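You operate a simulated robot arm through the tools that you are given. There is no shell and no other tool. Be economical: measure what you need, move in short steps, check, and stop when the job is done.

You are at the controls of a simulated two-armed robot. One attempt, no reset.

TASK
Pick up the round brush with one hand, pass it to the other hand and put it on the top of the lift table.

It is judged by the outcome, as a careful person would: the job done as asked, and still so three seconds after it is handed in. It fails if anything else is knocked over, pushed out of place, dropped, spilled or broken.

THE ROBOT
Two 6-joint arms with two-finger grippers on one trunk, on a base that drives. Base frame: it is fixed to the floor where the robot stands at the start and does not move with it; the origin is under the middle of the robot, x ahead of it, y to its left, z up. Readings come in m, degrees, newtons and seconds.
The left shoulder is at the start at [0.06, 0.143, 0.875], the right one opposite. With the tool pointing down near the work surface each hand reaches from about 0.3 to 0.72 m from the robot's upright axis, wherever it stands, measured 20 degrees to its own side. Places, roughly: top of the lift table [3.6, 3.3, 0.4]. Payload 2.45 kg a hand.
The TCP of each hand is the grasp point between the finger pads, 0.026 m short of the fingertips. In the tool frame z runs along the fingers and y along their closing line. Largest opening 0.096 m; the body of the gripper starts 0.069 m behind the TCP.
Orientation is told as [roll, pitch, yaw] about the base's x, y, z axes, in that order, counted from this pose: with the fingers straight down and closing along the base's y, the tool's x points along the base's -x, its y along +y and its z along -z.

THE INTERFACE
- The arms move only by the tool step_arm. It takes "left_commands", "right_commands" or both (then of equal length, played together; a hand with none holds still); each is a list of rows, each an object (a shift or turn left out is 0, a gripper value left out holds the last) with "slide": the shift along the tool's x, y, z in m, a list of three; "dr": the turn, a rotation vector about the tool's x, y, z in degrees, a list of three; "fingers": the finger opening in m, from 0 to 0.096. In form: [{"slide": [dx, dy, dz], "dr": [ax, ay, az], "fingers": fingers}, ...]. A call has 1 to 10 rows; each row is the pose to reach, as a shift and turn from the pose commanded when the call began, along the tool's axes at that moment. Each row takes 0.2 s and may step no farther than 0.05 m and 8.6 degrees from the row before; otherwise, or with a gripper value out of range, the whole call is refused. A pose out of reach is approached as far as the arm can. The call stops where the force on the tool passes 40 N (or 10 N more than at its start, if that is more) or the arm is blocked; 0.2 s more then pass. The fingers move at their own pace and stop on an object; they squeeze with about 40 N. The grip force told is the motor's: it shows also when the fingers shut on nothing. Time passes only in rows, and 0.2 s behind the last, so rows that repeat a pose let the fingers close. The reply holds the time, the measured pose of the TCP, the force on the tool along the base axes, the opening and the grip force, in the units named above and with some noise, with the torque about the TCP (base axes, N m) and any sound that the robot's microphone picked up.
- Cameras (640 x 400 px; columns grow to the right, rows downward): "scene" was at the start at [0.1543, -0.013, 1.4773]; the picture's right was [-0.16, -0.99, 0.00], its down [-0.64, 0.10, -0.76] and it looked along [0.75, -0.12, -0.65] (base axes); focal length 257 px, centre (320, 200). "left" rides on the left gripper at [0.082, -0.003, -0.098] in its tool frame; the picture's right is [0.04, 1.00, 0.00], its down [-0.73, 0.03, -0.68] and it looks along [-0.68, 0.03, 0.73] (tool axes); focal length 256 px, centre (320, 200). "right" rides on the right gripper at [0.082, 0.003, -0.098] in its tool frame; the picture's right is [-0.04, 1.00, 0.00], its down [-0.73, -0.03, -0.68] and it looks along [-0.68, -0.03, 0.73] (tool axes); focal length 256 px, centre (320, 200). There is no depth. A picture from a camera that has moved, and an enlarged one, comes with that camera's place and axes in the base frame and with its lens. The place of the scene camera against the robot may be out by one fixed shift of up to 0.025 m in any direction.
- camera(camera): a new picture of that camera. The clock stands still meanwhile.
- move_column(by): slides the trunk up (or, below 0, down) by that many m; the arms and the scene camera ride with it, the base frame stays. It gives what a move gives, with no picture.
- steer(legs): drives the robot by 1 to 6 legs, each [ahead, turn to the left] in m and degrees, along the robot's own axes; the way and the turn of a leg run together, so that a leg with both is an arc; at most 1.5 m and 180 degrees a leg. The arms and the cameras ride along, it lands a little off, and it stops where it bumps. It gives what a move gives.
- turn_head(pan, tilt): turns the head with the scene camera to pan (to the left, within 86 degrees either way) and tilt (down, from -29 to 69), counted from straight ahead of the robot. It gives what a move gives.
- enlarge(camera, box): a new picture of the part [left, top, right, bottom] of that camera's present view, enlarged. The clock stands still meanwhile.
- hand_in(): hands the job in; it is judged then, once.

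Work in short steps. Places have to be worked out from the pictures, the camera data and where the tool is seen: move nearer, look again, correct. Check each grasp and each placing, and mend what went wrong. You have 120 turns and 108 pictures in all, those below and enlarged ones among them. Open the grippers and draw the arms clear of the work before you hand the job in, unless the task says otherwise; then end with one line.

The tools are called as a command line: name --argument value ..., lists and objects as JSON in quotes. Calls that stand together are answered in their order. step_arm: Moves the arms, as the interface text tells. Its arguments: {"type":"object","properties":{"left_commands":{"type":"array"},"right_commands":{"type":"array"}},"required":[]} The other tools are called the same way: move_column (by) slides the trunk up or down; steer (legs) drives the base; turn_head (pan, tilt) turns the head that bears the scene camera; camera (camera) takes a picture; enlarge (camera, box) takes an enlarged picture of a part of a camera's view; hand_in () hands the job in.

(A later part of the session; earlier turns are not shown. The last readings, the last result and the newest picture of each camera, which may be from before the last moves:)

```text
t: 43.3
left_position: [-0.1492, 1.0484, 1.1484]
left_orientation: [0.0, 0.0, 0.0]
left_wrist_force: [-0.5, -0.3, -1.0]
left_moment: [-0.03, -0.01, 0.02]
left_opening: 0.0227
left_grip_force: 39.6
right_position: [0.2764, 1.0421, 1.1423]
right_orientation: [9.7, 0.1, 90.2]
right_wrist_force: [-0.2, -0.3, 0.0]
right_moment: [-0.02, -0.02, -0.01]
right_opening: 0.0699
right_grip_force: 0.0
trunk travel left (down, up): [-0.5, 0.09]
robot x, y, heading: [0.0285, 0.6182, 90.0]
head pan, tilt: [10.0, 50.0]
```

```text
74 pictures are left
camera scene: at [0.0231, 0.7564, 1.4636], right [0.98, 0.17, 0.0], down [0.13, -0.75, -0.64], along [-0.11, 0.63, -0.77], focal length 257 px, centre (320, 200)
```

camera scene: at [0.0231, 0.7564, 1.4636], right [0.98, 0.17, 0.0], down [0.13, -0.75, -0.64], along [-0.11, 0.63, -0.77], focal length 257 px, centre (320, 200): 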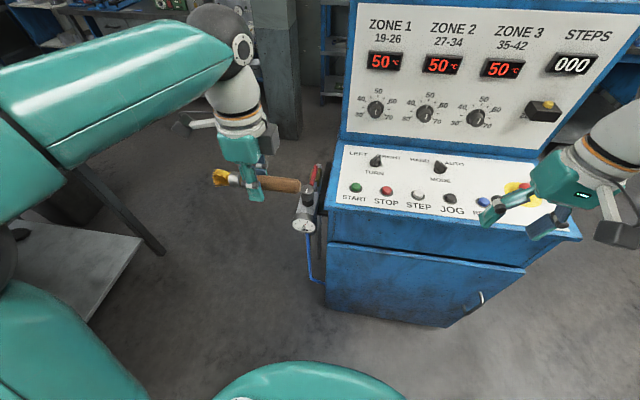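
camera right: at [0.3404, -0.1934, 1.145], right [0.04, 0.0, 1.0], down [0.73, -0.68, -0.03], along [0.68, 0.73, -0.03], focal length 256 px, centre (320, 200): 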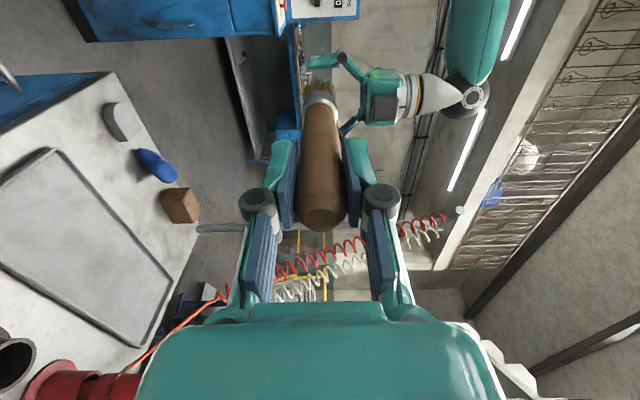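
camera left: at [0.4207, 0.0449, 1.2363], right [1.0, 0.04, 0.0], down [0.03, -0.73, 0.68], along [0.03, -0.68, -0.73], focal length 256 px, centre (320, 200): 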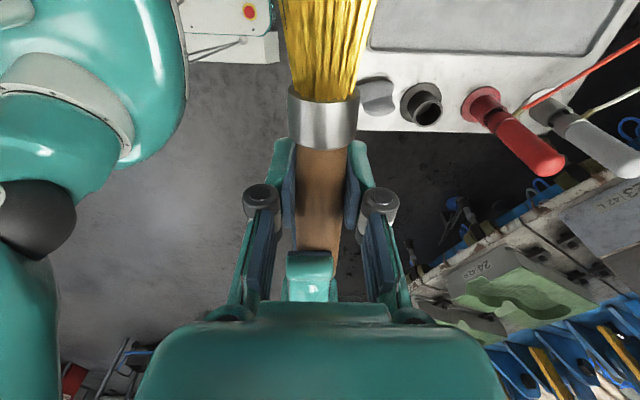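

The valve/gauge and console knobs are all below brush height. I raise the trunk a bit for margin, turn to ~12° and advance half-way.

move_column --by 0.08

steer --legs '[[0, -78], [0.35, 0]]'

turn_head --pan 0 --tilt 45

camera --camera "scene"

turn_head --pan -60 --tilt 45

camera --camera "scene"

turn_head --pan 60 --tilt 45

camera --camera "scene"

```text
t: 44.5
left_position: [-0.15, 1.0475, 1.2272]
left_orientation: [0.0, -0.2, 0.1]
left_wrist_force: [-0.4, -0.4, -1.6]
left_moment: [-0.02, 0.01, -0.02]
left_opening: 0.0228
left_grip_force: 39.6
right_position: [0.2771, 1.041, 1.2216]
right_orientation: [9.7, 0.1, 90.0]
right_wrist_force: [-0.1, -0.4, 0.4]
right_moment: [-0.03, 0.01, 0.01]
right_opening: 0.0696
right_grip_force: 0.0
trunk travel left (down, up): [-0.58, 0.01]
robot x, y, heading: [0.0288, 0.6203, 90.2]
head pan, tilt: [10.0, 50.0]
```

```text
t: 48.5
left_position: [0.4089, 0.8877, 1.2291]
left_orientation: [0.1, 0.2, -76.5]
left_wrist_force: [0.7, -0.7, -1.1]
left_moment: [0.06, 0.03, -0.01]
left_opening: 0.0227
left_grip_force: 40.0
right_position: [0.5015, 0.4716, 1.2236]
right_orientation: [9.8, 0.0, 13.6]
right_wrist_force: [-0.9, -1.0, -0.7]
right_moment: [0.08, 0.02, -0.04]
right_opening: 0.0701
right_grip_force: 0.0
trunk travel left (down, up): [-0.58, 0.01]
robot x, y, heading: [0.0205, 0.6725, 12.5]
head pan, tilt: [10.0, 50.0]
stopped in leg 1: the robot was blocked; the commanded pose is now the measured one
```

```text
t: 49.2
left_position: [0.4078, 0.8934, 1.229]
left_orientation: [0.1, 0.0, -76.5]
left_wrist_force: [-0.3, 0.8, 0.2]
left_moment: [0.0, 0.01, 0.03]
left_opening: 0.0228
left_grip_force: 39.8
right_position: [0.5, 0.4751, 1.2236]
right_orientation: [9.8, 0.0, 13.6]
right_wrist_force: [0.0, -0.5, -1.0]
right_moment: [0.0, 0.02, -0.01]
right_opening: 0.0702
right_grip_force: 0.1
trunk travel left (down, up): [-0.58, 0.01]
robot x, y, heading: [0.0183, 0.6685, 12.4]
head pan, tilt: [0.0, 45.0]
```

```text
73 pictures are left
camera scene: at [0.1671, 0.7011, 1.5505], right [0.22, -0.98, 0.0], down [-0.69, -0.15, -0.71], along [0.69, 0.15, -0.71], focal length 257 px, centre (320, 200)
```

scene: 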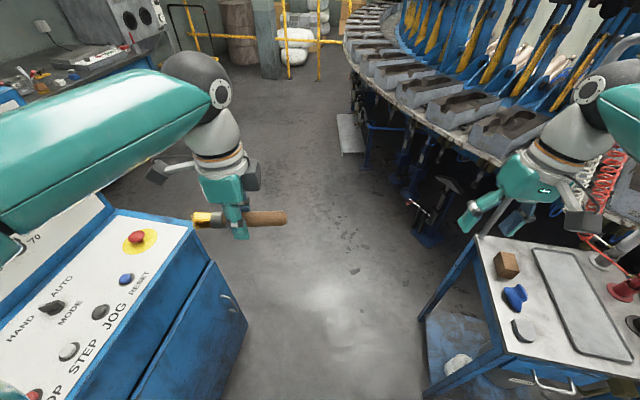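

```text
t: 50.5
left_position: [0.4069, 0.8928, 1.2292]
left_orientation: [0.1, 0.1, -76.5]
left_wrist_force: [-1.0, -0.6, -1.6]
left_moment: [0.01, -0.03, 0.04]
left_opening: 0.0228
left_grip_force: 40.0
right_position: [0.5007, 0.4763, 1.2235]
right_orientation: [9.8, 0.1, 13.6]
right_wrist_force: [0.7, -0.3, 0.5]
right_moment: [0.02, 0.0, 0.01]
right_opening: 0.0698
right_grip_force: 0.0
trunk travel left (down, up): [-0.58, 0.01]
robot x, y, heading: [0.0186, 0.6705, 12.6]
head pan, tilt: [-60.0, 45.0]
```

```text
72 pictures are left
camera scene: at [0.143, 0.623, 1.5505], right [-0.74, -0.68, 0.0], down [-0.48, 0.52, -0.71], along [0.48, -0.52, -0.71], focal length 257 px, centre (320, 200)
```

scene: 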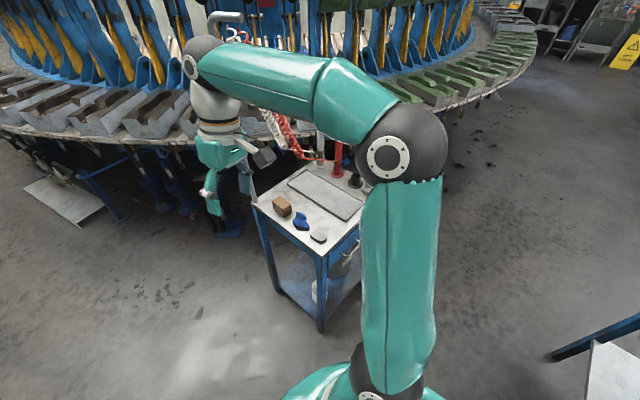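

```text
t: 52.5
left_position: [0.4091, 0.8918, 1.2313]
left_orientation: [0.1, 0.0, -76.5]
left_wrist_force: [0.4, -1.0, -1.3]
left_moment: [-0.06, 0.0, -0.01]
left_opening: 0.0228
left_grip_force: 39.7
right_position: [0.5008, 0.4759, 1.2249]
right_orientation: [9.9, -0.1, 13.6]
right_wrist_force: [0.2, 0.0, 0.3]
right_moment: [0.01, -0.01, 0.01]
right_opening: 0.0698
right_grip_force: 0.1
trunk travel left (down, up): [-0.58, 0.01]
robot x, y, heading: [0.0189, 0.6724, 12.7]
head pan, tilt: [60.0, 45.0]
```

```text
71 pictures are left
camera scene: at [0.1126, 0.7604, 1.5505], right [0.95, -0.3, 0.0], down [-0.21, -0.67, -0.71], along [0.21, 0.67, -0.71], focal length 257 px, centre (320, 200)
```

scene: 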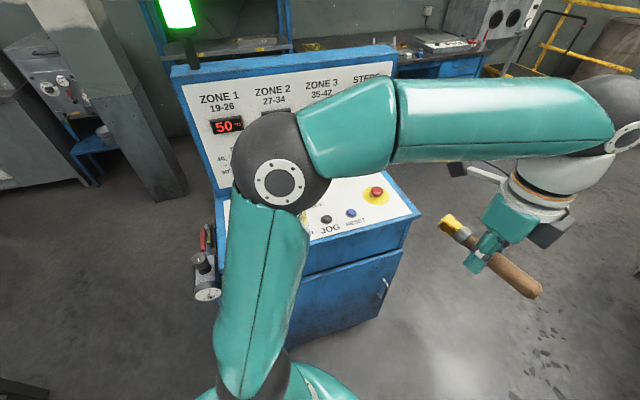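

The turn was essentially completed but it bumped (likely the base's rear near the table behind). I'll pull the right hand inward to tuck the right elbow away from the hose pole, then arc forward gently.

step_arm --right_commands '[{"slide": [-0.02, 0.03, 0]}, {"slide": [-0.04, 0.06, 0]}, {"slide": [-0.06, 0.09, 0]}, {"slide": [-0.08, 0.12, 0]}, {"slide": [-0.1, 0.15, 0]}, {"slide": [-0.13, 0.185, 0]}]'

turn_head --pan -60 --tilt 45

camera --camera "scene"

turn_head --pan 86 --tilt 55

camera --camera "scene"

```text
t: 53.9
left_position: [0.4108, 0.895, 1.2281]
left_orientation: [-0.1, -0.1, -76.4]
left_wrist_force: [0.9, 0.5, -0.5]
left_moment: [-0.06, 0.0, 0.03]
left_opening: 0.0227
left_grip_force: 40.2
right_position: [0.5834, 0.6873, 1.2534]
right_orientation: [9.7, 0.2, 13.6]
right_wrist_force: [1.2, 0.2, -0.6]
right_moment: [-0.02, 0.01, 0.01]
right_opening: 0.07
right_grip_force: 0.1
trunk travel left (down, up): [-0.58, 0.01]
robot x, y, heading: [0.0223, 0.6665, 12.5]
head pan, tilt: [60.0, 45.0]
```

```text
t: 55.9
left_position: [0.4081, 0.8924, 1.2299]
left_orientation: [0.1, -0.1, -76.5]
left_wrist_force: [0.3, 0.1, -1.3]
left_moment: [-0.03, 0.01, 0.01]
left_opening: 0.0229
left_grip_force: 40.4
right_position: [0.5822, 0.6846, 1.2553]
right_orientation: [9.8, 0.1, 13.6]
right_wrist_force: [-0.4, 0.3, 0.3]
right_moment: [-0.01, 0.05, -0.02]
right_opening: 0.07
right_grip_force: 0.1
trunk travel left (down, up): [-0.58, 0.01]
robot x, y, heading: [0.0175, 0.6711, 12.6]
head pan, tilt: [-60.0, 45.0]
```

```text
70 pictures are left
camera scene: at [0.1432, 0.623, 1.5505], right [-0.74, -0.68, 0.0], down [-0.48, 0.52, -0.71], along [0.48, -0.52, -0.71], focal length 257 px, centre (320, 200)
```

scene: 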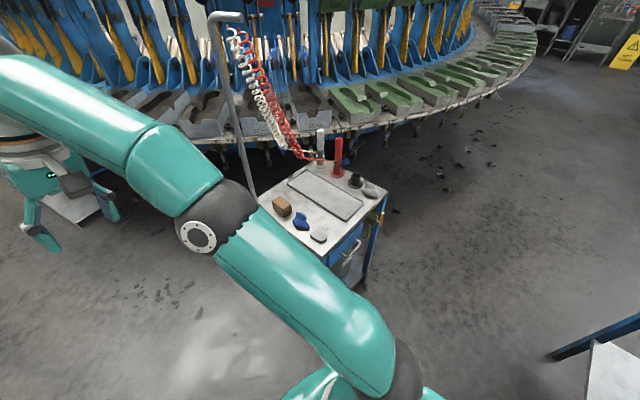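

```text
t: 58.2
left_position: [0.4086, 0.8927, 1.2289]
left_orientation: [0.2, 0.0, -76.5]
left_wrist_force: [-0.4, -0.6, -2.0]
left_moment: [0.0, 0.01, -0.02]
left_opening: 0.0227
left_grip_force: 40.4
right_position: [0.5817, 0.6847, 1.2554]
right_orientation: [9.9, 0.0, 13.5]
right_wrist_force: [0.4, 0.7, 0.1]
right_moment: [-0.01, 0.03, 0.03]
right_opening: 0.0699
right_grip_force: 0.0
trunk travel left (down, up): [-0.58, 0.01]
robot x, y, heading: [0.0202, 0.6718, 12.3]
head pan, tilt: [85.9, 55.0]
```

```text
69 pictures are left
camera scene: at [0.0777, 0.7543, 1.5371], right [0.99, 0.15, 0.0], down [0.12, -0.81, -0.57], along [-0.08, 0.57, -0.82], focal length 257 px, centre (320, 200)
```

scene: 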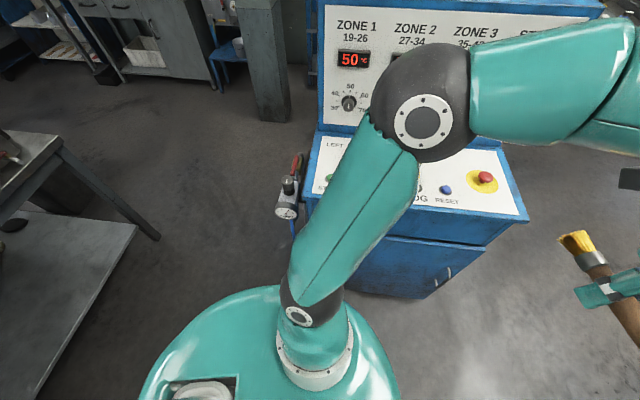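

The right elbow is tucked; path ahead looks free. Advance 0.3 m with a slight right arc and check.

steer --legs '[[0.3, -3]]'

turn_head --pan 86 --tilt 55

camera --camera "scene"

turn_head --pan -70 --tilt 45

camera --camera "scene"

```text
t: 60.3
left_position: [0.7211, 0.9293, 1.2287]
left_orientation: [0.1, 0.0, -79.4]
left_wrist_force: [-0.2, 0.2, -0.4]
left_moment: [-0.01, 0.0, -0.01]
left_opening: 0.0226
left_grip_force: 40.0
right_position: [0.8854, 0.7117, 1.2548]
right_orientation: [9.8, 0.0, 10.6]
right_wrist_force: [-0.3, -0.9, 0.2]
right_moment: [0.01, 0.04, 0.01]
right_opening: 0.0702
right_grip_force: 0.0
trunk travel left (down, up): [-0.58, 0.01]
robot x, y, heading: [0.3189, 0.7274, 9.2]
head pan, tilt: [85.9, 55.0]
```

```text
t: 60.9
left_position: [0.721, 0.9299, 1.2293]
left_orientation: [0.0, 0.0, -79.5]
left_wrist_force: [0.3, -0.4, -1.6]
left_moment: [-0.01, 0.02, 0.01]
left_opening: 0.0226
left_grip_force: 39.7
right_position: [0.8849, 0.7129, 1.2548]
right_orientation: [9.8, 0.0, 10.7]
right_wrist_force: [0.4, -0.5, -0.6]
right_moment: [0.02, 0.02, 0.0]
right_opening: 0.07
right_grip_force: 0.0
trunk travel left (down, up): [-0.58, 0.01]
robot x, y, heading: [0.3181, 0.7284, 9.3]
head pan, tilt: [85.9, 55.0]
```

```text
68 pictures are left
camera scene: at [0.3835, 0.8118, 1.537], right [1.0, 0.09, 0.0], down [0.08, -0.82, -0.57], along [-0.05, 0.57, -0.82], focal length 257 px, centre (320, 200)
```

scene: 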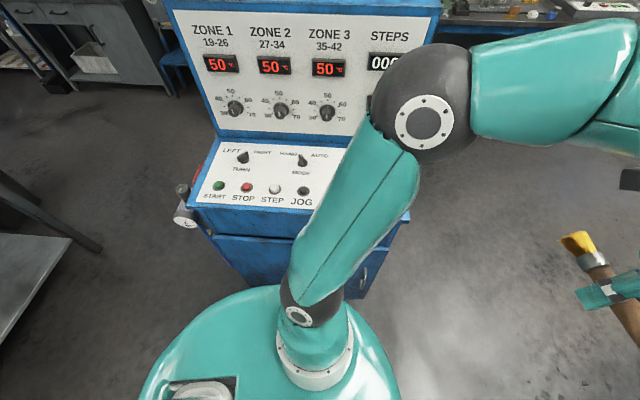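

```text
t: 63.3
left_position: [0.7217, 0.9301, 1.2298]
left_orientation: [0.2, 0.1, -79.5]
left_wrist_force: [0.9, 0.0, -1.2]
left_moment: [0.0, 0.01, 0.02]
left_opening: 0.0227
left_grip_force: 40.3
right_position: [0.8835, 0.7123, 1.2559]
right_orientation: [9.8, 0.0, 10.7]
right_wrist_force: [0.8, -0.2, -0.2]
right_moment: [0.01, 0.01, 0.0]
right_opening: 0.0701
right_grip_force: 0.1
trunk travel left (down, up): [-0.58, 0.01]
robot x, y, heading: [0.3233, 0.7289, 9.3]
head pan, tilt: [-70.0, 45.0]
```

```text
67 pictures are left
camera scene: at [0.4297, 0.6689, 1.5505], right [-0.87, -0.49, 0.0], down [-0.35, 0.62, -0.71], along [0.35, -0.62, -0.71], focal length 257 px, centre (320, 200)
```

scene: 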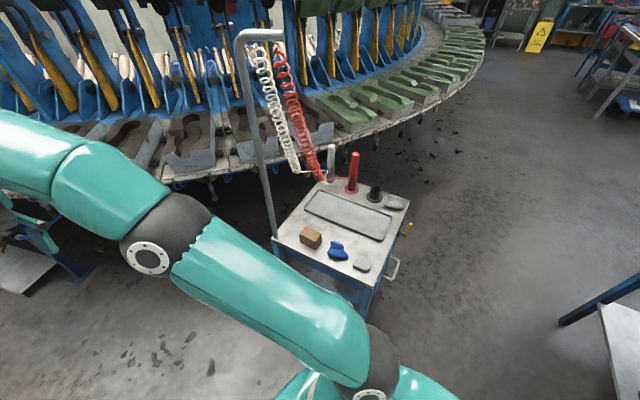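

Clear on both sides. I continue past the console and cart with a gentle left arc.

steer --legs '[[0.45, 0], [0.6, 20], [0.5, 15]]'

turn_head --pan 0 --tilt 30

camera --camera "scene"

```text
t: 71.8
left_position: [1.9554, 1.6975, 1.2294]
left_orientation: [0.0, -0.1, -44.5]
left_wrist_force: [0.7, 0.1, -0.8]
left_moment: [-0.02, -0.03, -0.01]
left_opening: 0.0228
left_grip_force: 40.2
right_position: [2.2129, 1.6128, 1.2557]
right_orientation: [9.7, 0.2, 45.6]
right_wrist_force: [-0.9, 0.4, -0.2]
right_moment: [-0.03, -0.01, 0.01]
right_opening: 0.0699
right_grip_force: 0.2
trunk travel left (down, up): [-0.58, 0.01]
robot x, y, heading: [1.7426, 1.3011, 44.5]
head pan, tilt: [-70.0, 45.0]
```

```text
t: 73.2
left_position: [1.9555, 1.6971, 1.2302]
left_orientation: [0.1, -0.1, -44.7]
left_wrist_force: [-0.4, -0.4, -1.4]
left_moment: [0.0, 0.04, -0.02]
left_opening: 0.0228
left_grip_force: 39.8
right_position: [2.2136, 1.6117, 1.2551]
right_orientation: [9.8, 0.1, 45.6]
right_wrist_force: [0.2, -0.1, 0.0]
right_moment: [0.0, 0.02, 0.01]
right_opening: 0.0699
right_grip_force: 0.1
trunk travel left (down, up): [-0.58, 0.01]
robot x, y, heading: [1.7407, 1.3012, 44.4]
head pan, tilt: [0.0, 30.0]
```

```text
66 pictures are left
camera scene: at [1.8617, 1.407, 1.573], right [0.7, -0.71, 0.0], down [-0.36, -0.35, -0.87], along [0.62, 0.61, -0.5], focal length 257 px, centre (320, 200)
```

scene: 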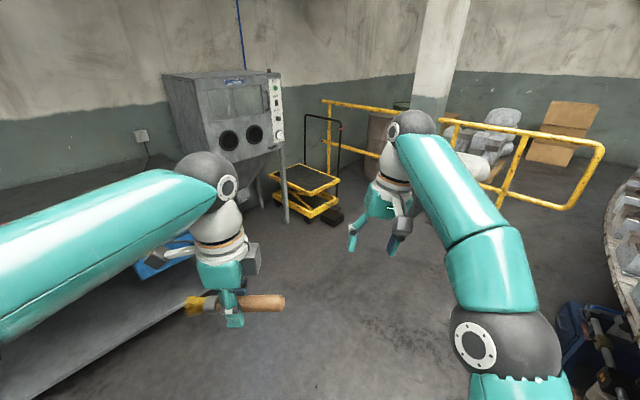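

The lift table is ahead. Enlarge for its corners.

enlarge --camera "scene" --box '[240, 100, 400, 240]'

```text
2.86 times, centred on (320, 170) of scene
camera zoom: at [1.8617, 1.407, 1.573], right [0.7, -0.71, 0.0], down [-0.36, -0.35, -0.87], along [0.62, 0.61, -0.5], focal length 735 px, centre (320, 286)
```

zoom: 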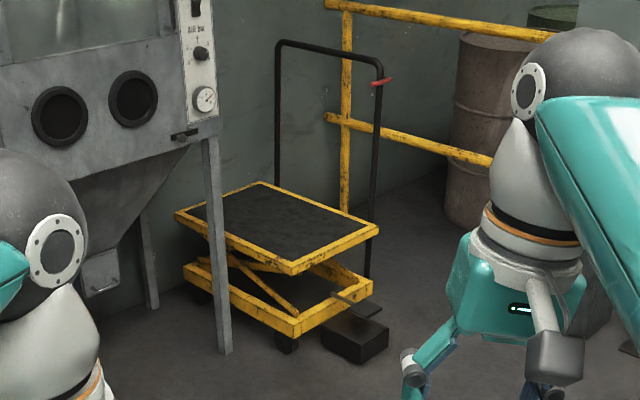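

Lift-table top worked out: x 3.34–3.78, y 2.99–3.63, cabinet leg near (3.23, 3.23), pedal at the near end. I'll stand at about (3.38, 2.50) facing ~65°; first drive most of the way.

steer --legs '[[0, -9], [1.4, 0]]'

camera --camera "scene"

```text
t: 75.2
left_position: [2.058, 1.6891, 1.2304]
left_orientation: [-0.1, -0.1, -53.7]
left_wrist_force: [0.3, 1.1, -1.7]
left_moment: [-0.07, 0.04, 0.01]
left_opening: 0.0229
left_grip_force: 39.7
right_position: [2.2975, 1.5633, 1.2542]
right_orientation: [9.6, 0.3, 36.5]
right_wrist_force: [1.7, 0.9, -0.8]
right_moment: [-0.08, 0.03, 0.03]
right_opening: 0.0701
right_grip_force: 0.0
trunk travel left (down, up): [-0.58, 0.01]
robot x, y, heading: [1.7793, 1.3351, 33.7]
head pan, tilt: [0.0, 30.0]
stopped in leg 2: the robot was blocked; the commanded pose is now the measured one
```

```text
64 pictures are left
camera scene: at [1.9182, 1.4231, 1.5724], right [0.55, -0.83, 0.0], down [-0.42, -0.28, -0.86], along [0.72, 0.47, -0.5], focal length 257 px, centre (320, 200)
```

scene: 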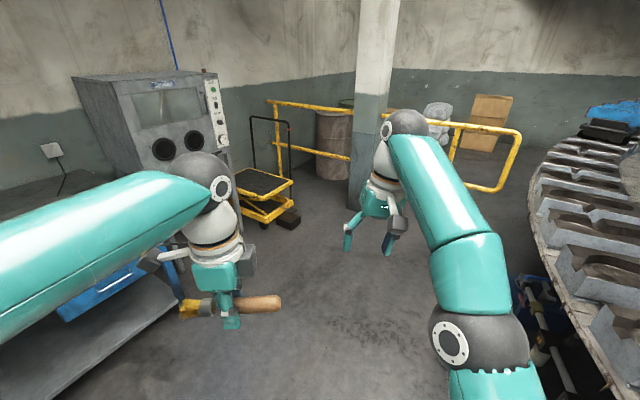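

Blocked after only a few cm. I need to see what is beside the base.

turn_head --pan -80 --tilt 55

camera --camera "scene"

turn_head --pan -20 --tilt 65

camera --camera "scene"

turn_head --pan 80 --tilt 55

camera --camera "scene"

```text
t: 76.8
left_position: [2.0545, 1.6848, 1.2328]
left_orientation: [0.3, -0.1, -53.7]
left_wrist_force: [0.6, -1.0, -0.7]
left_moment: [-0.03, 0.03, 0.02]
left_opening: 0.0226
left_grip_force: 40.1
right_position: [2.2955, 1.5591, 1.2564]
right_orientation: [9.6, 0.0, 36.5]
right_wrist_force: [-0.1, 0.4, -0.4]
right_moment: [0.01, 0.01, 0.02]
right_opening: 0.0699
right_grip_force: 0.0
trunk travel left (down, up): [-0.58, 0.01]
robot x, y, heading: [1.7807, 1.3351, 33.5]
head pan, tilt: [-80.0, 55.0]
```

```text
63 pictures are left
camera scene: at [1.8888, 1.3171, 1.5371], right [-0.73, -0.69, 0.0], down [-0.56, 0.59, -0.57], along [0.39, -0.42, -0.82], focal length 257 px, centre (320, 200)
```

scene: 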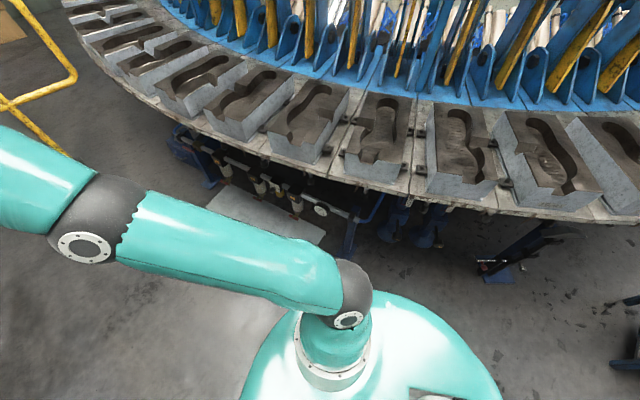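

```text
t: 78.1
left_position: [2.0551, 1.685, 1.231]
left_orientation: [0.1, -0.2, -53.7]
left_wrist_force: [0.2, 0.4, -1.3]
left_moment: [-0.02, 0.0, -0.02]
left_opening: 0.0228
left_grip_force: 40.3
right_position: [2.294, 1.5605, 1.2563]
right_orientation: [9.8, 0.0, 36.5]
right_wrist_force: [0.1, 0.2, 0.1]
right_moment: [-0.02, 0.03, -0.04]
right_opening: 0.07
right_grip_force: 0.0
trunk travel left (down, up): [-0.58, 0.01]
robot x, y, heading: [1.7757, 1.3331, 33.2]
head pan, tilt: [-20.0, 65.0]
```

```text
62 pictures are left
camera scene: at [1.8982, 1.3835, 1.5254], right [0.23, -0.97, 0.0], down [-0.88, -0.21, -0.42], along [0.41, 0.1, -0.91], focal length 257 px, centre (320, 200)
```

scene: 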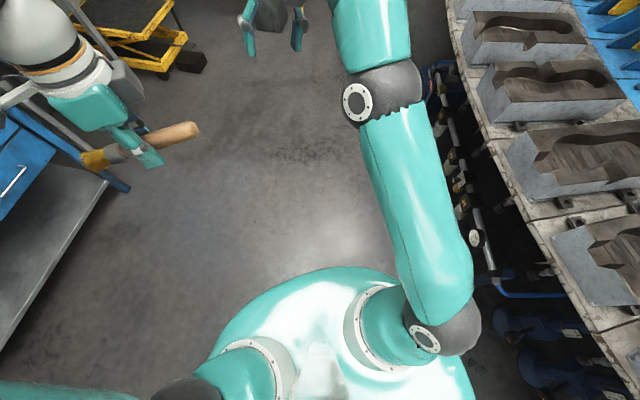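

```text
t: 79.8
left_position: [2.0545, 1.6856, 1.2315]
left_orientation: [0.2, -0.1, -53.6]
left_wrist_force: [0.0, 0.6, -1.5]
left_moment: [0.02, 0.01, -0.02]
left_opening: 0.0226
left_grip_force: 40.2
right_position: [2.2945, 1.5601, 1.2577]
right_orientation: [9.7, 0.0, 36.6]
right_wrist_force: [-0.1, 0.9, -0.3]
right_moment: [-0.02, 0.0, 0.03]
right_opening: 0.0704
right_grip_force: 0.0
trunk travel left (down, up): [-0.58, 0.01]
robot x, y, heading: [1.7775, 1.3327, 33.4]
head pan, tilt: [80.0, 55.0]
```

```text
61 pictures are left
camera scene: at [1.8106, 1.4356, 1.5371], right [0.92, 0.4, 0.0], down [0.32, -0.75, -0.57], along [-0.23, 0.53, -0.82], focal length 257 px, centre (320, 200)
```

scene: 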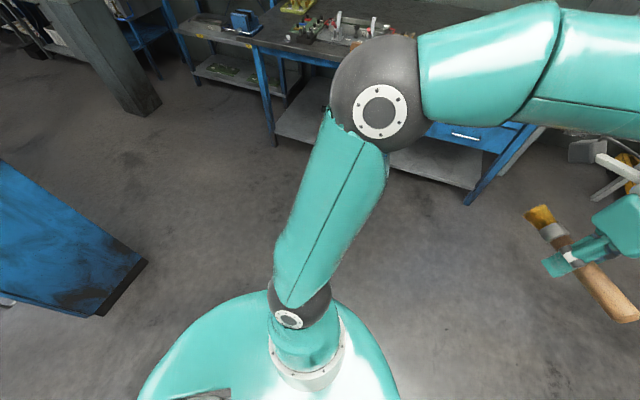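

The visible surroundings are clear, so something in the blind zone around the base (or behind) is suspect. I use the right wrist camera to look at the base: move it out and tilt back.

step_arm --right_commands '[{"slide": [0, -0.03, 0], "dr": [0, 8, 0]}, {"slide": [0, -0.06, 0], "dr": [0, 16, 0]}, {"slide": [0, -0.09, 0], "dr": [0, 24, 0]}, {"slide": [0, -0.12, 0], "dr": [0, 32, 0]}, {"slide": [0, -0.15, 0], "dr": [0, 40, 0]}, {"slide": [0, -0.18, 0], "dr": [0, 48, 0]}, {"slide": [0, -0.21, 0], "dr": [0, 56, 0]}, {"slide": [0, -0.24, 0], "dr": [0, 64, 0]}]'

camera --camera "right"

```text
t: 81.6
left_position: [2.0555, 1.6843, 1.2314]
left_orientation: [0.3, -0.1, -53.7]
left_wrist_force: [-0.8, 0.1, -1.0]
left_moment: [-0.02, 0.02, 0.01]
left_opening: 0.0227
left_grip_force: 40.1
right_position: [2.2417, 1.3085, 1.0444]
right_orientation: [20.0, 60.5, 54.1]
right_wrist_force: [-0.4, 0.4, 0.6]
right_moment: [0.0, -0.02, 0.01]
right_opening: 0.07
right_grip_force: 0.0
right hand out of reach, approached as far as the arm can: row 1, 2, 3, 4, 5, 6, 7, 8
trunk travel left (down, up): [-0.58, 0.01]
robot x, y, heading: [1.7779, 1.3324, 33.5]
head pan, tilt: [80.0, 55.0]
```

```text
60 pictures are left
camera right: at [2.2905, 1.3249, 1.1604], right [-0.58, 0.81, 0.13], down [0.74, 0.58, -0.33], along [-0.34, -0.09, -0.93], focal length 256 px, centre (320, 200)
```

right: 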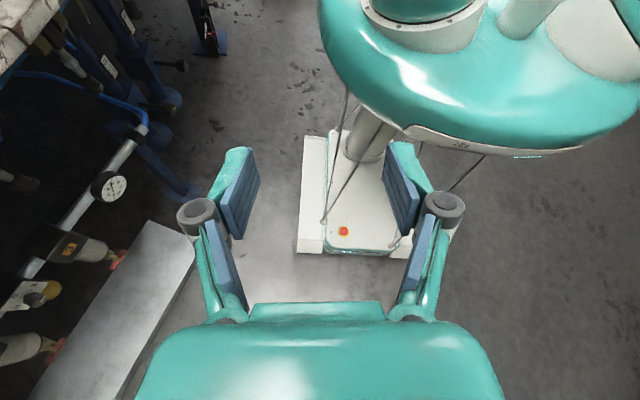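

The base is visible and small. Enlarge to see what touches it.

enlarge --camera "right" --box '[230, 60, 510, 280]'

```text
1.82 times, centred on (370, 170) of right
camera zoom: at [2.2905, 1.3249, 1.1604], right [-0.58, 0.81, 0.13], down [0.74, 0.58, -0.33], along [-0.34, -0.09, -0.93], focal length 465 px, centre (229, 254)
```

zoom: 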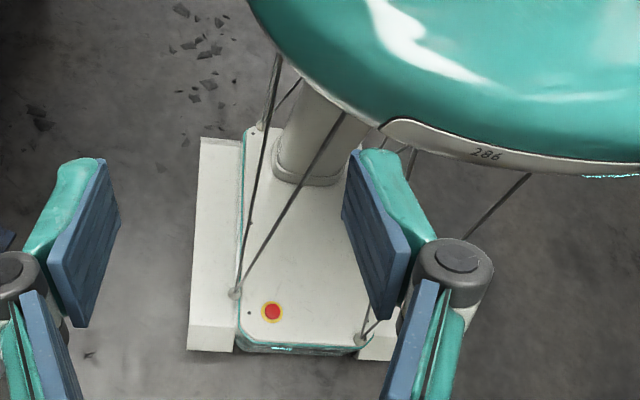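

Nothing touches the base visibly. I try a short careful advance to see if it is really blocked, after bringing the right hand back up toward its former pose.

step_arm --right_commands '[{"dr": [0, -8, 0]}, {"dr": [0, -16, 0]}, {"dr": [0, -24, 0]}, {"dr": [0, -32, 0]}, {"dr": [0, -40, 0]}, {"dr": [0, -48, 0]}, {"dr": [0, -56, 0]}]'

steer --legs '[[0.25, 0]]'

turn_head --pan 0 --tilt 35

camera --camera "scene"

```text
t: 83.2
left_position: [2.0534, 1.6852, 1.2313]
left_orientation: [0.2, -0.1, -53.7]
left_wrist_force: [-0.2, 0.5, -1.2]
left_moment: [-0.01, -0.03, 0.05]
left_opening: 0.0226
left_grip_force: 40.0
right_position: [2.2438, 1.3047, 1.0473]
right_orientation: [9.8, 7.8, 37.7]
right_wrist_force: [0.5, -1.1, -0.5]
right_moment: [0.05, -0.04, 0.03]
right_opening: 0.0699
right_grip_force: 0.1
trunk travel left (down, up): [-0.58, 0.01]
robot x, y, heading: [1.7783, 1.337, 33.5]
head pan, tilt: [80.0, 55.0]
```

```text
t: 85.1
left_position: [2.2617, 1.8234, 1.2305]
left_orientation: [0.1, -0.1, -53.6]
left_wrist_force: [-0.8, -0.1, -1.6]
left_moment: [-0.02, -0.01, 0.0]
left_opening: 0.0225
left_grip_force: 40.5
right_position: [2.4525, 1.4449, 1.0449]
right_orientation: [9.7, 8.0, 38.1]
right_wrist_force: [-0.7, 0.4, 0.0]
right_moment: [-0.01, 0.0, 0.01]
right_opening: 0.0699
right_grip_force: 0.0
trunk travel left (down, up): [-0.58, 0.01]
robot x, y, heading: [1.9877, 1.4718, 33.5]
head pan, tilt: [80.0, 55.0]
```

```text
t: 86.6
left_position: [2.26, 1.8246, 1.2323]
left_orientation: [0.2, -0.1, -53.5]
left_wrist_force: [-0.4, -0.3, -1.1]
left_moment: [-0.01, 0.0, 0.02]
left_opening: 0.0229
left_grip_force: 39.6
right_position: [2.452, 1.4433, 1.0487]
right_orientation: [9.8, 8.1, 38.1]
right_wrist_force: [0.1, -0.6, -0.7]
right_moment: [-0.03, 0.05, 0.03]
right_opening: 0.07
right_grip_force: 0.1
trunk travel left (down, up): [-0.58, 0.01]
robot x, y, heading: [1.9855, 1.4732, 33.4]
head pan, tilt: [0.0, 35.0]
```

```text
58 pictures are left
camera scene: at [2.1195, 1.5553, 1.5653], right [0.56, -0.83, 0.0], down [-0.48, -0.32, -0.82], along [0.68, 0.45, -0.57], focal length 257 px, centre (320, 200)
```

scene: 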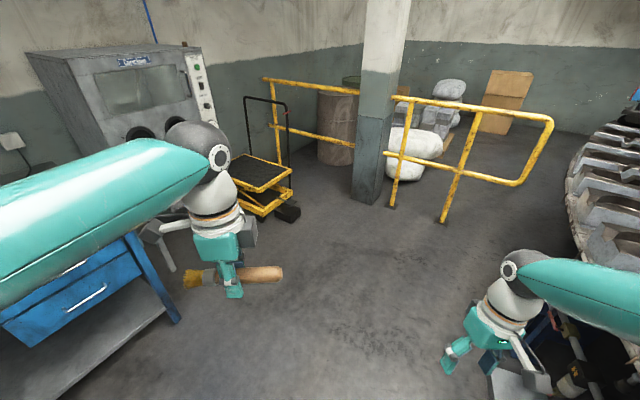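

It was a transient; it drives freely now. Continue with a slight left arc toward (3.38, 2.50).

steer --legs '[[0.6, 4], [0.6, 0]]'

turn_head --pan 10 --tilt 40

camera --camera "scene"

```text
t: 93.1
left_position: [3.1934, 2.561, 1.2318]
left_orientation: [0.2, -0.1, -49.2]
left_wrist_force: [-0.7, 0.2, -1.2]
left_moment: [-0.03, 0.02, -0.01]
left_opening: 0.0224
left_grip_force: 39.8
right_position: [3.4108, 2.1971, 1.046]
right_orientation: [9.8, 8.1, 42.4]
right_wrist_force: [0.3, 0.3, -0.3]
right_moment: [0.03, -0.02, 0.01]
right_opening: 0.0699
right_grip_force: 0.1
trunk travel left (down, up): [-0.58, 0.01]
robot x, y, heading: [2.9413, 2.1899, 38.0]
head pan, tilt: [0.0, 35.0]
```

```text
t: 93.8
left_position: [3.1932, 2.5612, 1.233]
left_orientation: [0.2, -0.1, -49.2]
left_wrist_force: [-0.1, -0.1, -1.6]
left_moment: [-0.01, -0.01, 0.0]
left_opening: 0.0226
left_grip_force: 39.8
right_position: [3.4111, 2.1967, 1.0478]
right_orientation: [9.7, 7.9, 42.3]
right_wrist_force: [0.0, 0.1, -0.9]
right_moment: [0.06, -0.02, 0.0]
right_opening: 0.0701
right_grip_force: 0.0
trunk travel left (down, up): [-0.58, 0.01]
robot x, y, heading: [2.9461, 2.1907, 37.8]
head pan, tilt: [10.0, 40.0]
```

```text
57 pictures are left
camera scene: at [3.0598, 2.2911, 1.5578], right [0.74, -0.67, 0.0], down [-0.43, -0.48, -0.77], along [0.51, 0.57, -0.64], focal length 257 px, centre (320, 200)
```

scene: 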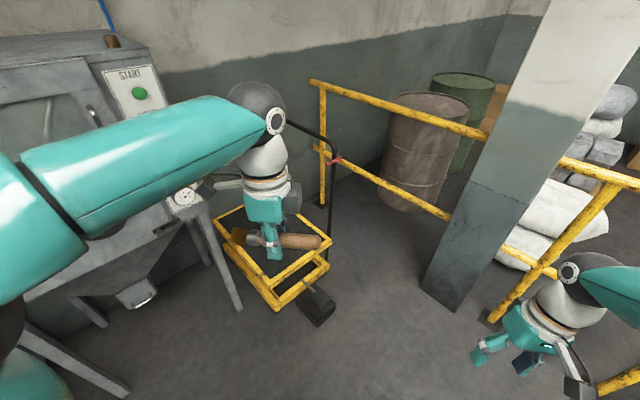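

Table confirmed. I drive 0.53 m to ~(3.37, 2.52) and turn left 27° to face the table.

steer --legs '[[0.52, 0]]'

steer --legs '[[0, 27]]'

turn_head --pan 5 --tilt 50

camera --camera "scene"

camera --camera "left"

```text
t: 96.9
left_position: [3.6104, 2.8854, 1.2331]
left_orientation: [0.2, -0.1, -49.3]
left_wrist_force: [0.5, 0.4, -1.5]
left_moment: [-0.01, 0.01, -0.05]
left_opening: 0.0227
left_grip_force: 39.8
right_position: [3.8271, 2.5204, 1.047]
right_orientation: [9.8, 8.0, 42.2]
right_wrist_force: [0.6, 0.3, -0.6]
right_moment: [-0.01, 0.05, 0.0]
right_opening: 0.0701
right_grip_force: 0.0
trunk travel left (down, up): [-0.58, 0.01]
robot x, y, heading: [3.3601, 2.5117, 38.0]
head pan, tilt: [10.0, 40.0]
```

```text
t: 98.8
left_position: [3.4127, 2.9603, 1.2322]
left_orientation: [0.2, 0.0, -22.1]
left_wrist_force: [-0.1, -0.5, -1.1]
left_moment: [-0.02, -0.02, -0.01]
left_opening: 0.0228
left_grip_force: 39.8
right_position: [3.7748, 2.7358, 1.0469]
right_orientation: [9.8, 7.9, 69.4]
right_wrist_force: [0.8, 0.1, 0.0]
right_moment: [0.0, -0.02, 0.01]
right_opening: 0.0701
right_grip_force: 0.0
trunk travel left (down, up): [-0.58, 0.01]
robot x, y, heading: [3.3786, 2.5097, 65.2]
head pan, tilt: [10.0, 40.0]
```

```text
t: 99.5
left_position: [3.4136, 2.9586, 1.2339]
left_orientation: [0.2, 0.0, -22.1]
left_wrist_force: [0.5, 0.2, -0.1]
left_moment: [-0.01, 0.02, -0.02]
left_opening: 0.0226
left_grip_force: 40.0
right_position: [3.7736, 2.7338, 1.0487]
right_orientation: [9.9, 7.9, 69.4]
right_wrist_force: [0.5, -0.7, -1.7]
right_moment: [0.02, 0.02, -0.03]
right_opening: 0.0701
right_grip_force: 0.0
trunk travel left (down, up): [-0.58, 0.01]
robot x, y, heading: [3.3768, 2.508, 65.0]
head pan, tilt: [5.0, 50.0]
```

```text
56 pictures are left
camera scene: at [3.4397, 2.6369, 1.5436], right [0.94, -0.34, 0.0], down [-0.26, -0.72, -0.64], along [0.22, 0.6, -0.77], focal length 257 px, centre (320, 200)
```

scene: 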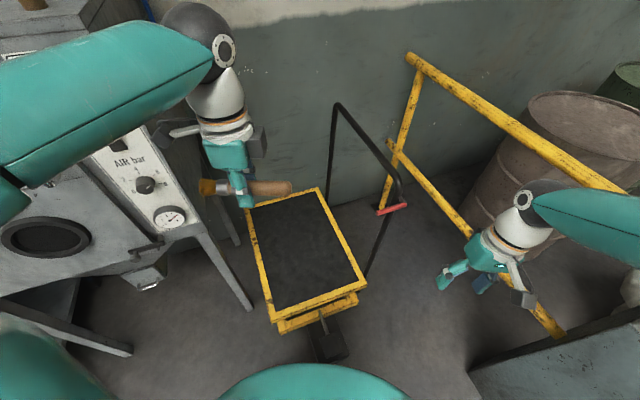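

```text
55 pictures are left
camera left: at [3.3368, 2.9859, 1.3307], right [0.34, 0.94, 0.0], down [0.69, -0.25, 0.68], along [0.64, -0.23, -0.73], focal length 256 px, centre (320, 200)
```

left: 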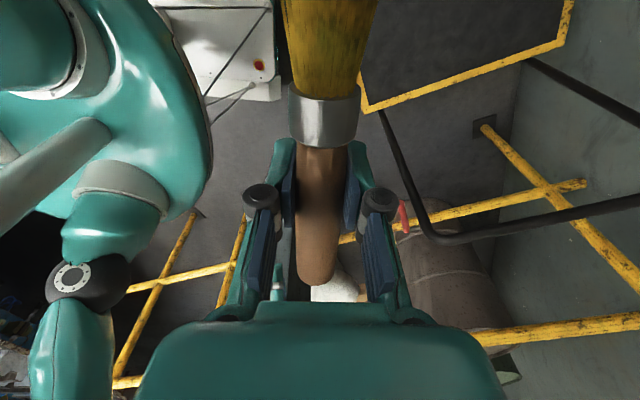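

Top rectangle refined: x 3.37–3.78, y 2.99–3.62. Target TCP (3.54, 3.17). I extend the left hand over it at height, then lower the trunk in stages.

step_arm --left_commands '[{"slide": [-0.007, 0.04, 0]}, {"slide": [-0.014, 0.08, 0]}, {"slide": [-0.021, 0.12, 0]}, {"slide": [-0.028, 0.16, 0]}, {"slide": [-0.034, 0.2, 0]}, {"slide": [-0.039, 0.2425, 0]}, {"slide": [-0.039, 0.2425, 0]}]'

move_column --by -0.3

camera --camera "scene"

camera --camera "left"

```text
t: 101.1
left_position: [3.511, 3.1031, 1.1975]
left_orientation: [0.3, -0.1, -22.1]
left_wrist_force: [-0.2, -0.2, -1.6]
left_moment: [0.07, -0.01, 0.0]
left_opening: 0.023
left_grip_force: 39.8
left hand out of reach, approached as far as the arm can: row 4, 5, 6, 7
right_position: [3.7738, 2.7323, 1.0494]
right_orientation: [9.8, 7.9, 69.4]
right_wrist_force: [0.2, -1.0, 0.6]
right_moment: [0.01, 0.0, 0.02]
right_opening: 0.0702
right_grip_force: 0.2
trunk travel left (down, up): [-0.58, 0.01]
robot x, y, heading: [3.3804, 2.5143, 65.2]
head pan, tilt: [5.0, 50.0]
```

```text
t: 104.1
left_position: [3.5122, 3.1042, 0.8957]
left_orientation: [0.2, -0.1, -22.1]
left_wrist_force: [0.3, -0.8, -1.2]
left_moment: [-0.03, -0.01, -0.01]
left_opening: 0.0223
left_grip_force: 40.0
right_position: [3.7741, 2.7343, 0.7498]
right_orientation: [9.8, 7.8, 69.3]
right_wrist_force: [-0.1, -0.6, 0.8]
right_moment: [0.0, -0.01, -0.02]
right_opening: 0.0701
right_grip_force: 0.1
trunk travel left (down, up): [-0.28, 0.31]
robot x, y, heading: [3.3771, 2.513, 65.1]
head pan, tilt: [5.0, 50.0]
```

```text
54 pictures are left
camera scene: at [3.4398, 2.6371, 1.2436], right [0.94, -0.34, 0.0], down [-0.26, -0.72, -0.64], along [0.22, 0.6, -0.77], focal length 257 px, centre (320, 200)
```

scene: 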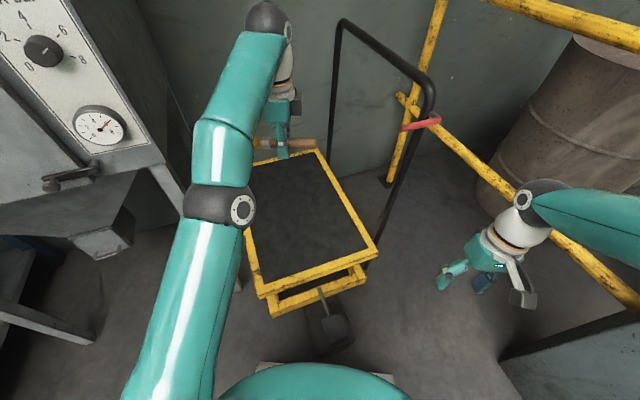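

```text
53 pictures are left
camera left: at [3.4355, 3.1304, 0.9932], right [0.34, 0.94, 0.0], down [0.69, -0.25, 0.68], along [0.64, -0.23, -0.73], focal length 256 px, centre (320, 200)
```

left: 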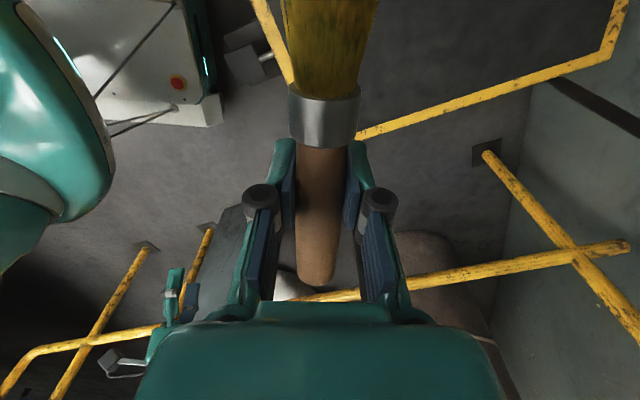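

Position (3.512, 3.104) reach-limited at height. Lower the trunk another 0.2 m, then move hand forward/down in arm motion.

move_column --by -0.2

step_arm --left_commands '[{"slide": [-0.005, 0.02, 0.03]}, {"slide": [-0.01, 0.04, 0.06]}, {"slide": [-0.014, 0.06, 0.09]}, {"slide": [-0.014, 0.072, 0.12]}, {"slide": [-0.014, 0.072, 0.15]}, {"slide": [-0.014, 0.072, 0.15]}]'

camera --camera "scene"

camera --camera "left"

```text
t: 106.3
left_position: [3.5124, 3.1032, 0.6957]
left_orientation: [0.2, -0.1, -22.1]
left_wrist_force: [0.4, -0.7, -1.9]
left_moment: [0.01, 0.0, -0.02]
left_opening: 0.0224
left_grip_force: 40.0
right_position: [3.7748, 2.7339, 0.5483]
right_orientation: [9.8, 7.9, 69.4]
right_wrist_force: [0.6, 0.0, 0.5]
right_moment: [-0.02, -0.01, -0.02]
right_opening: 0.0699
right_grip_force: 0.1
trunk travel left (down, up): [-0.08, 0.51]
robot x, y, heading: [3.3778, 2.5107, 65.0]
head pan, tilt: [5.0, 50.0]
```

```text
t: 107.7
left_position: [3.5496, 3.1532, 0.5439]
left_orientation: [0.3, -0.1, -22.1]
left_wrist_force: [-0.3, 0.5, -1.6]
left_moment: [-0.05, -0.01, 0.02]
left_opening: 0.0224
left_grip_force: 39.7
left hand out of reach, approached as far as the arm can: row 1, 2, 3, 4, 5, 6
right_position: [3.7742, 2.7348, 0.5486]
right_orientation: [9.7, 8.0, 69.4]
right_wrist_force: [0.9, 0.4, -0.5]
right_moment: [-0.02, -0.02, -0.01]
right_opening: 0.0698
right_grip_force: 0.0
trunk travel left (down, up): [-0.08, 0.51]
robot x, y, heading: [3.3815, 2.5123, 65.1]
head pan, tilt: [5.0, 50.0]
```

```text
52 pictures are left
camera scene: at [3.4398, 2.6372, 1.0435], right [0.94, -0.34, 0.0], down [-0.26, -0.72, -0.64], along [0.22, 0.6, -0.77], focal length 257 px, centre (320, 200)
```

scene: 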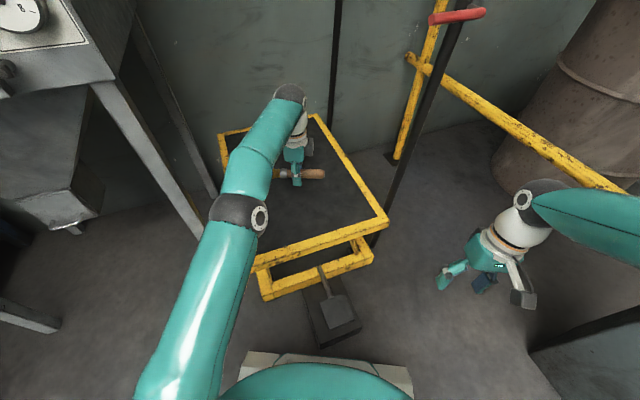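

```text
51 pictures are left
camera left: at [3.472, 3.1807, 0.6403], right [0.34, 0.94, 0.0], down [0.69, -0.25, 0.68], along [0.64, -0.23, -0.73], focal length 256 px, centre (320, 200)
```

left: 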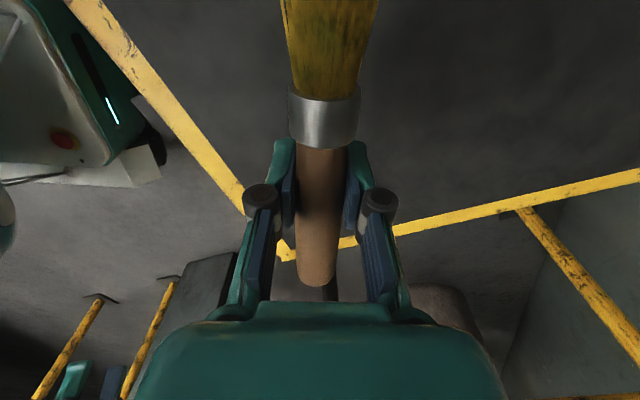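

Over the tabletop, brush wholly inside the edges (near-right corner seen at (3.78, 3.0), matches). Descend to TCP z≈0.455 and check.

step_arm --left_commands '[{"slide": [0, 0, 0.025]}, {"slide": [0, 0, 0.05]}, {"slide": [0, 0, 0.07]}, {"slide": [0, 0, 0.09]}, {"slide": [0, 0, 0.09]}]'

camera --camera "left"

enlarge --camera "scene" --box '[200, 90, 400, 300]'

```text
t: 108.9
left_position: [3.5476, 3.1536, 0.4544]
left_orientation: [0.3, -0.2, -22.1]
left_wrist_force: [0.1, -0.1, -0.5]
left_moment: [-0.01, 0.0, -0.05]
left_opening: 0.0225
left_grip_force: 40.0
right_position: [3.773, 2.7354, 0.5488]
right_orientation: [9.8, 7.9, 69.4]
right_wrist_force: [-0.8, -0.5, 0.4]
right_moment: [-0.02, -0.01, -0.01]
right_opening: 0.0698
right_grip_force: 0.1
trunk travel left (down, up): [-0.08, 0.51]
robot x, y, heading: [3.3755, 2.5078, 64.9]
head pan, tilt: [5.0, 50.0]
```

```text
50 pictures are left
camera left: at [3.4707, 3.1805, 0.551], right [0.34, 0.94, 0.0], down [0.69, -0.25, 0.68], along [0.64, -0.23, -0.73], focal length 256 px, centre (320, 200)
```

left: 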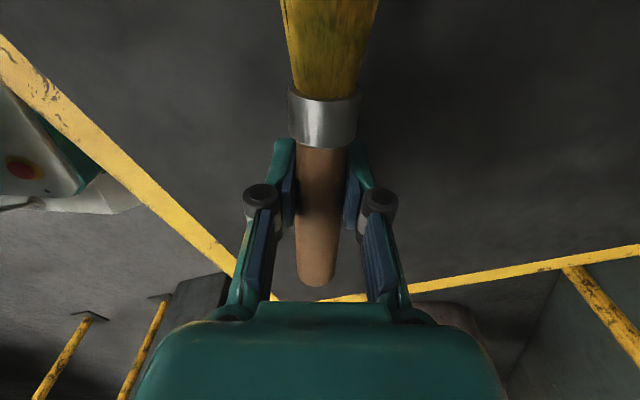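

```text
1.90 times, centred on (300, 195) of scene
camera zoom: at [3.4398, 2.6371, 1.0435], right [0.94, -0.34, 0.0], down [-0.26, -0.72, -0.64], along [0.22, 0.6, -0.77], focal length 490 px, centre (358, 210)
```

zoom: 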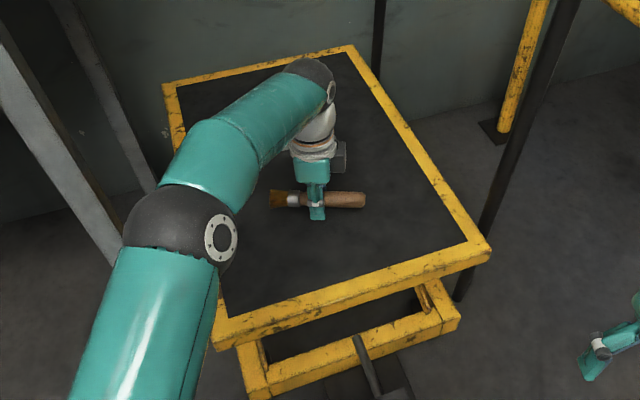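

Brush sits well inside the tabletop. Lower 2 cm more, watching force for contact.

step_arm --left_commands '[{"slide": [0, 0, 0.01]}, {"slide": [0, 0, 0.018]}, {"slide": [0, 0, 0.022]}, {"slide": [0, 0, 0.022]}]'

enlarge --camera "scene" --box '[260, 130, 360, 220]'

```text
t: 109.9
left_position: [3.5495, 3.1532, 0.4303]
left_orientation: [0.2, -0.1, -22.1]
left_wrist_force: [1.3, 0.6, -0.8]
left_moment: [-0.01, 0.03, 0.01]
left_opening: 0.0227
left_grip_force: 39.4
right_position: [3.7743, 2.7346, 0.5481]
right_orientation: [9.8, 7.9, 69.3]
right_wrist_force: [0.4, 0.3, -0.3]
right_moment: [0.03, 0.0, -0.03]
right_opening: 0.0702
right_grip_force: 0.1
trunk travel left (down, up): [-0.08, 0.51]
robot x, y, heading: [3.3814, 2.5054, 65.0]
head pan, tilt: [5.0, 50.0]
```

```text
4.44 times, centred on (310, 175) of scene
camera zoom: at [3.4398, 2.6371, 1.0435], right [0.94, -0.34, 0.0], down [-0.26, -0.72, -0.64], along [0.22, 0.6, -0.77], focal length 1144 px, centre (364, 311)
```

zoom: 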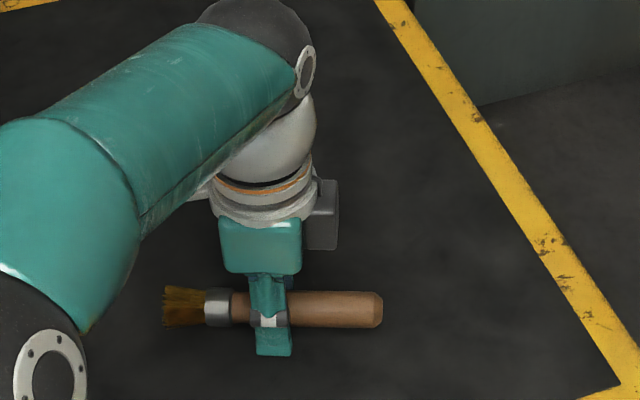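

No contact yet. Keep creeping down a few millimetres at a time.

step_arm --left_commands '[{"slide": [0, 0, 0.003]}, {"slide": [0, 0, 0.005]}, {"slide": [0, 0, 0.005]}]'

```text
t: 110.7
left_position: [3.549, 3.1529, 0.4298]
left_orientation: [0.2, -0.1, -22.0]
left_wrist_force: [-0.4, -4.6, 11.8]
left_moment: [-0.29, 0.11, 0.02]
left_opening: 0.0227
left_grip_force: 39.8
right_position: [3.7743, 2.7346, 0.5484]
right_orientation: [9.7, 7.9, 69.4]
right_wrist_force: [-0.3, -0.3, 0.4]
right_moment: [0.02, 0.01, -0.02]
right_opening: 0.0699
right_grip_force: 0.0
trunk travel left (down, up): [-0.08, 0.51]
robot x, y, heading: [3.3809, 2.5063, 65.2]
head pan, tilt: [5.0, 50.0]
```

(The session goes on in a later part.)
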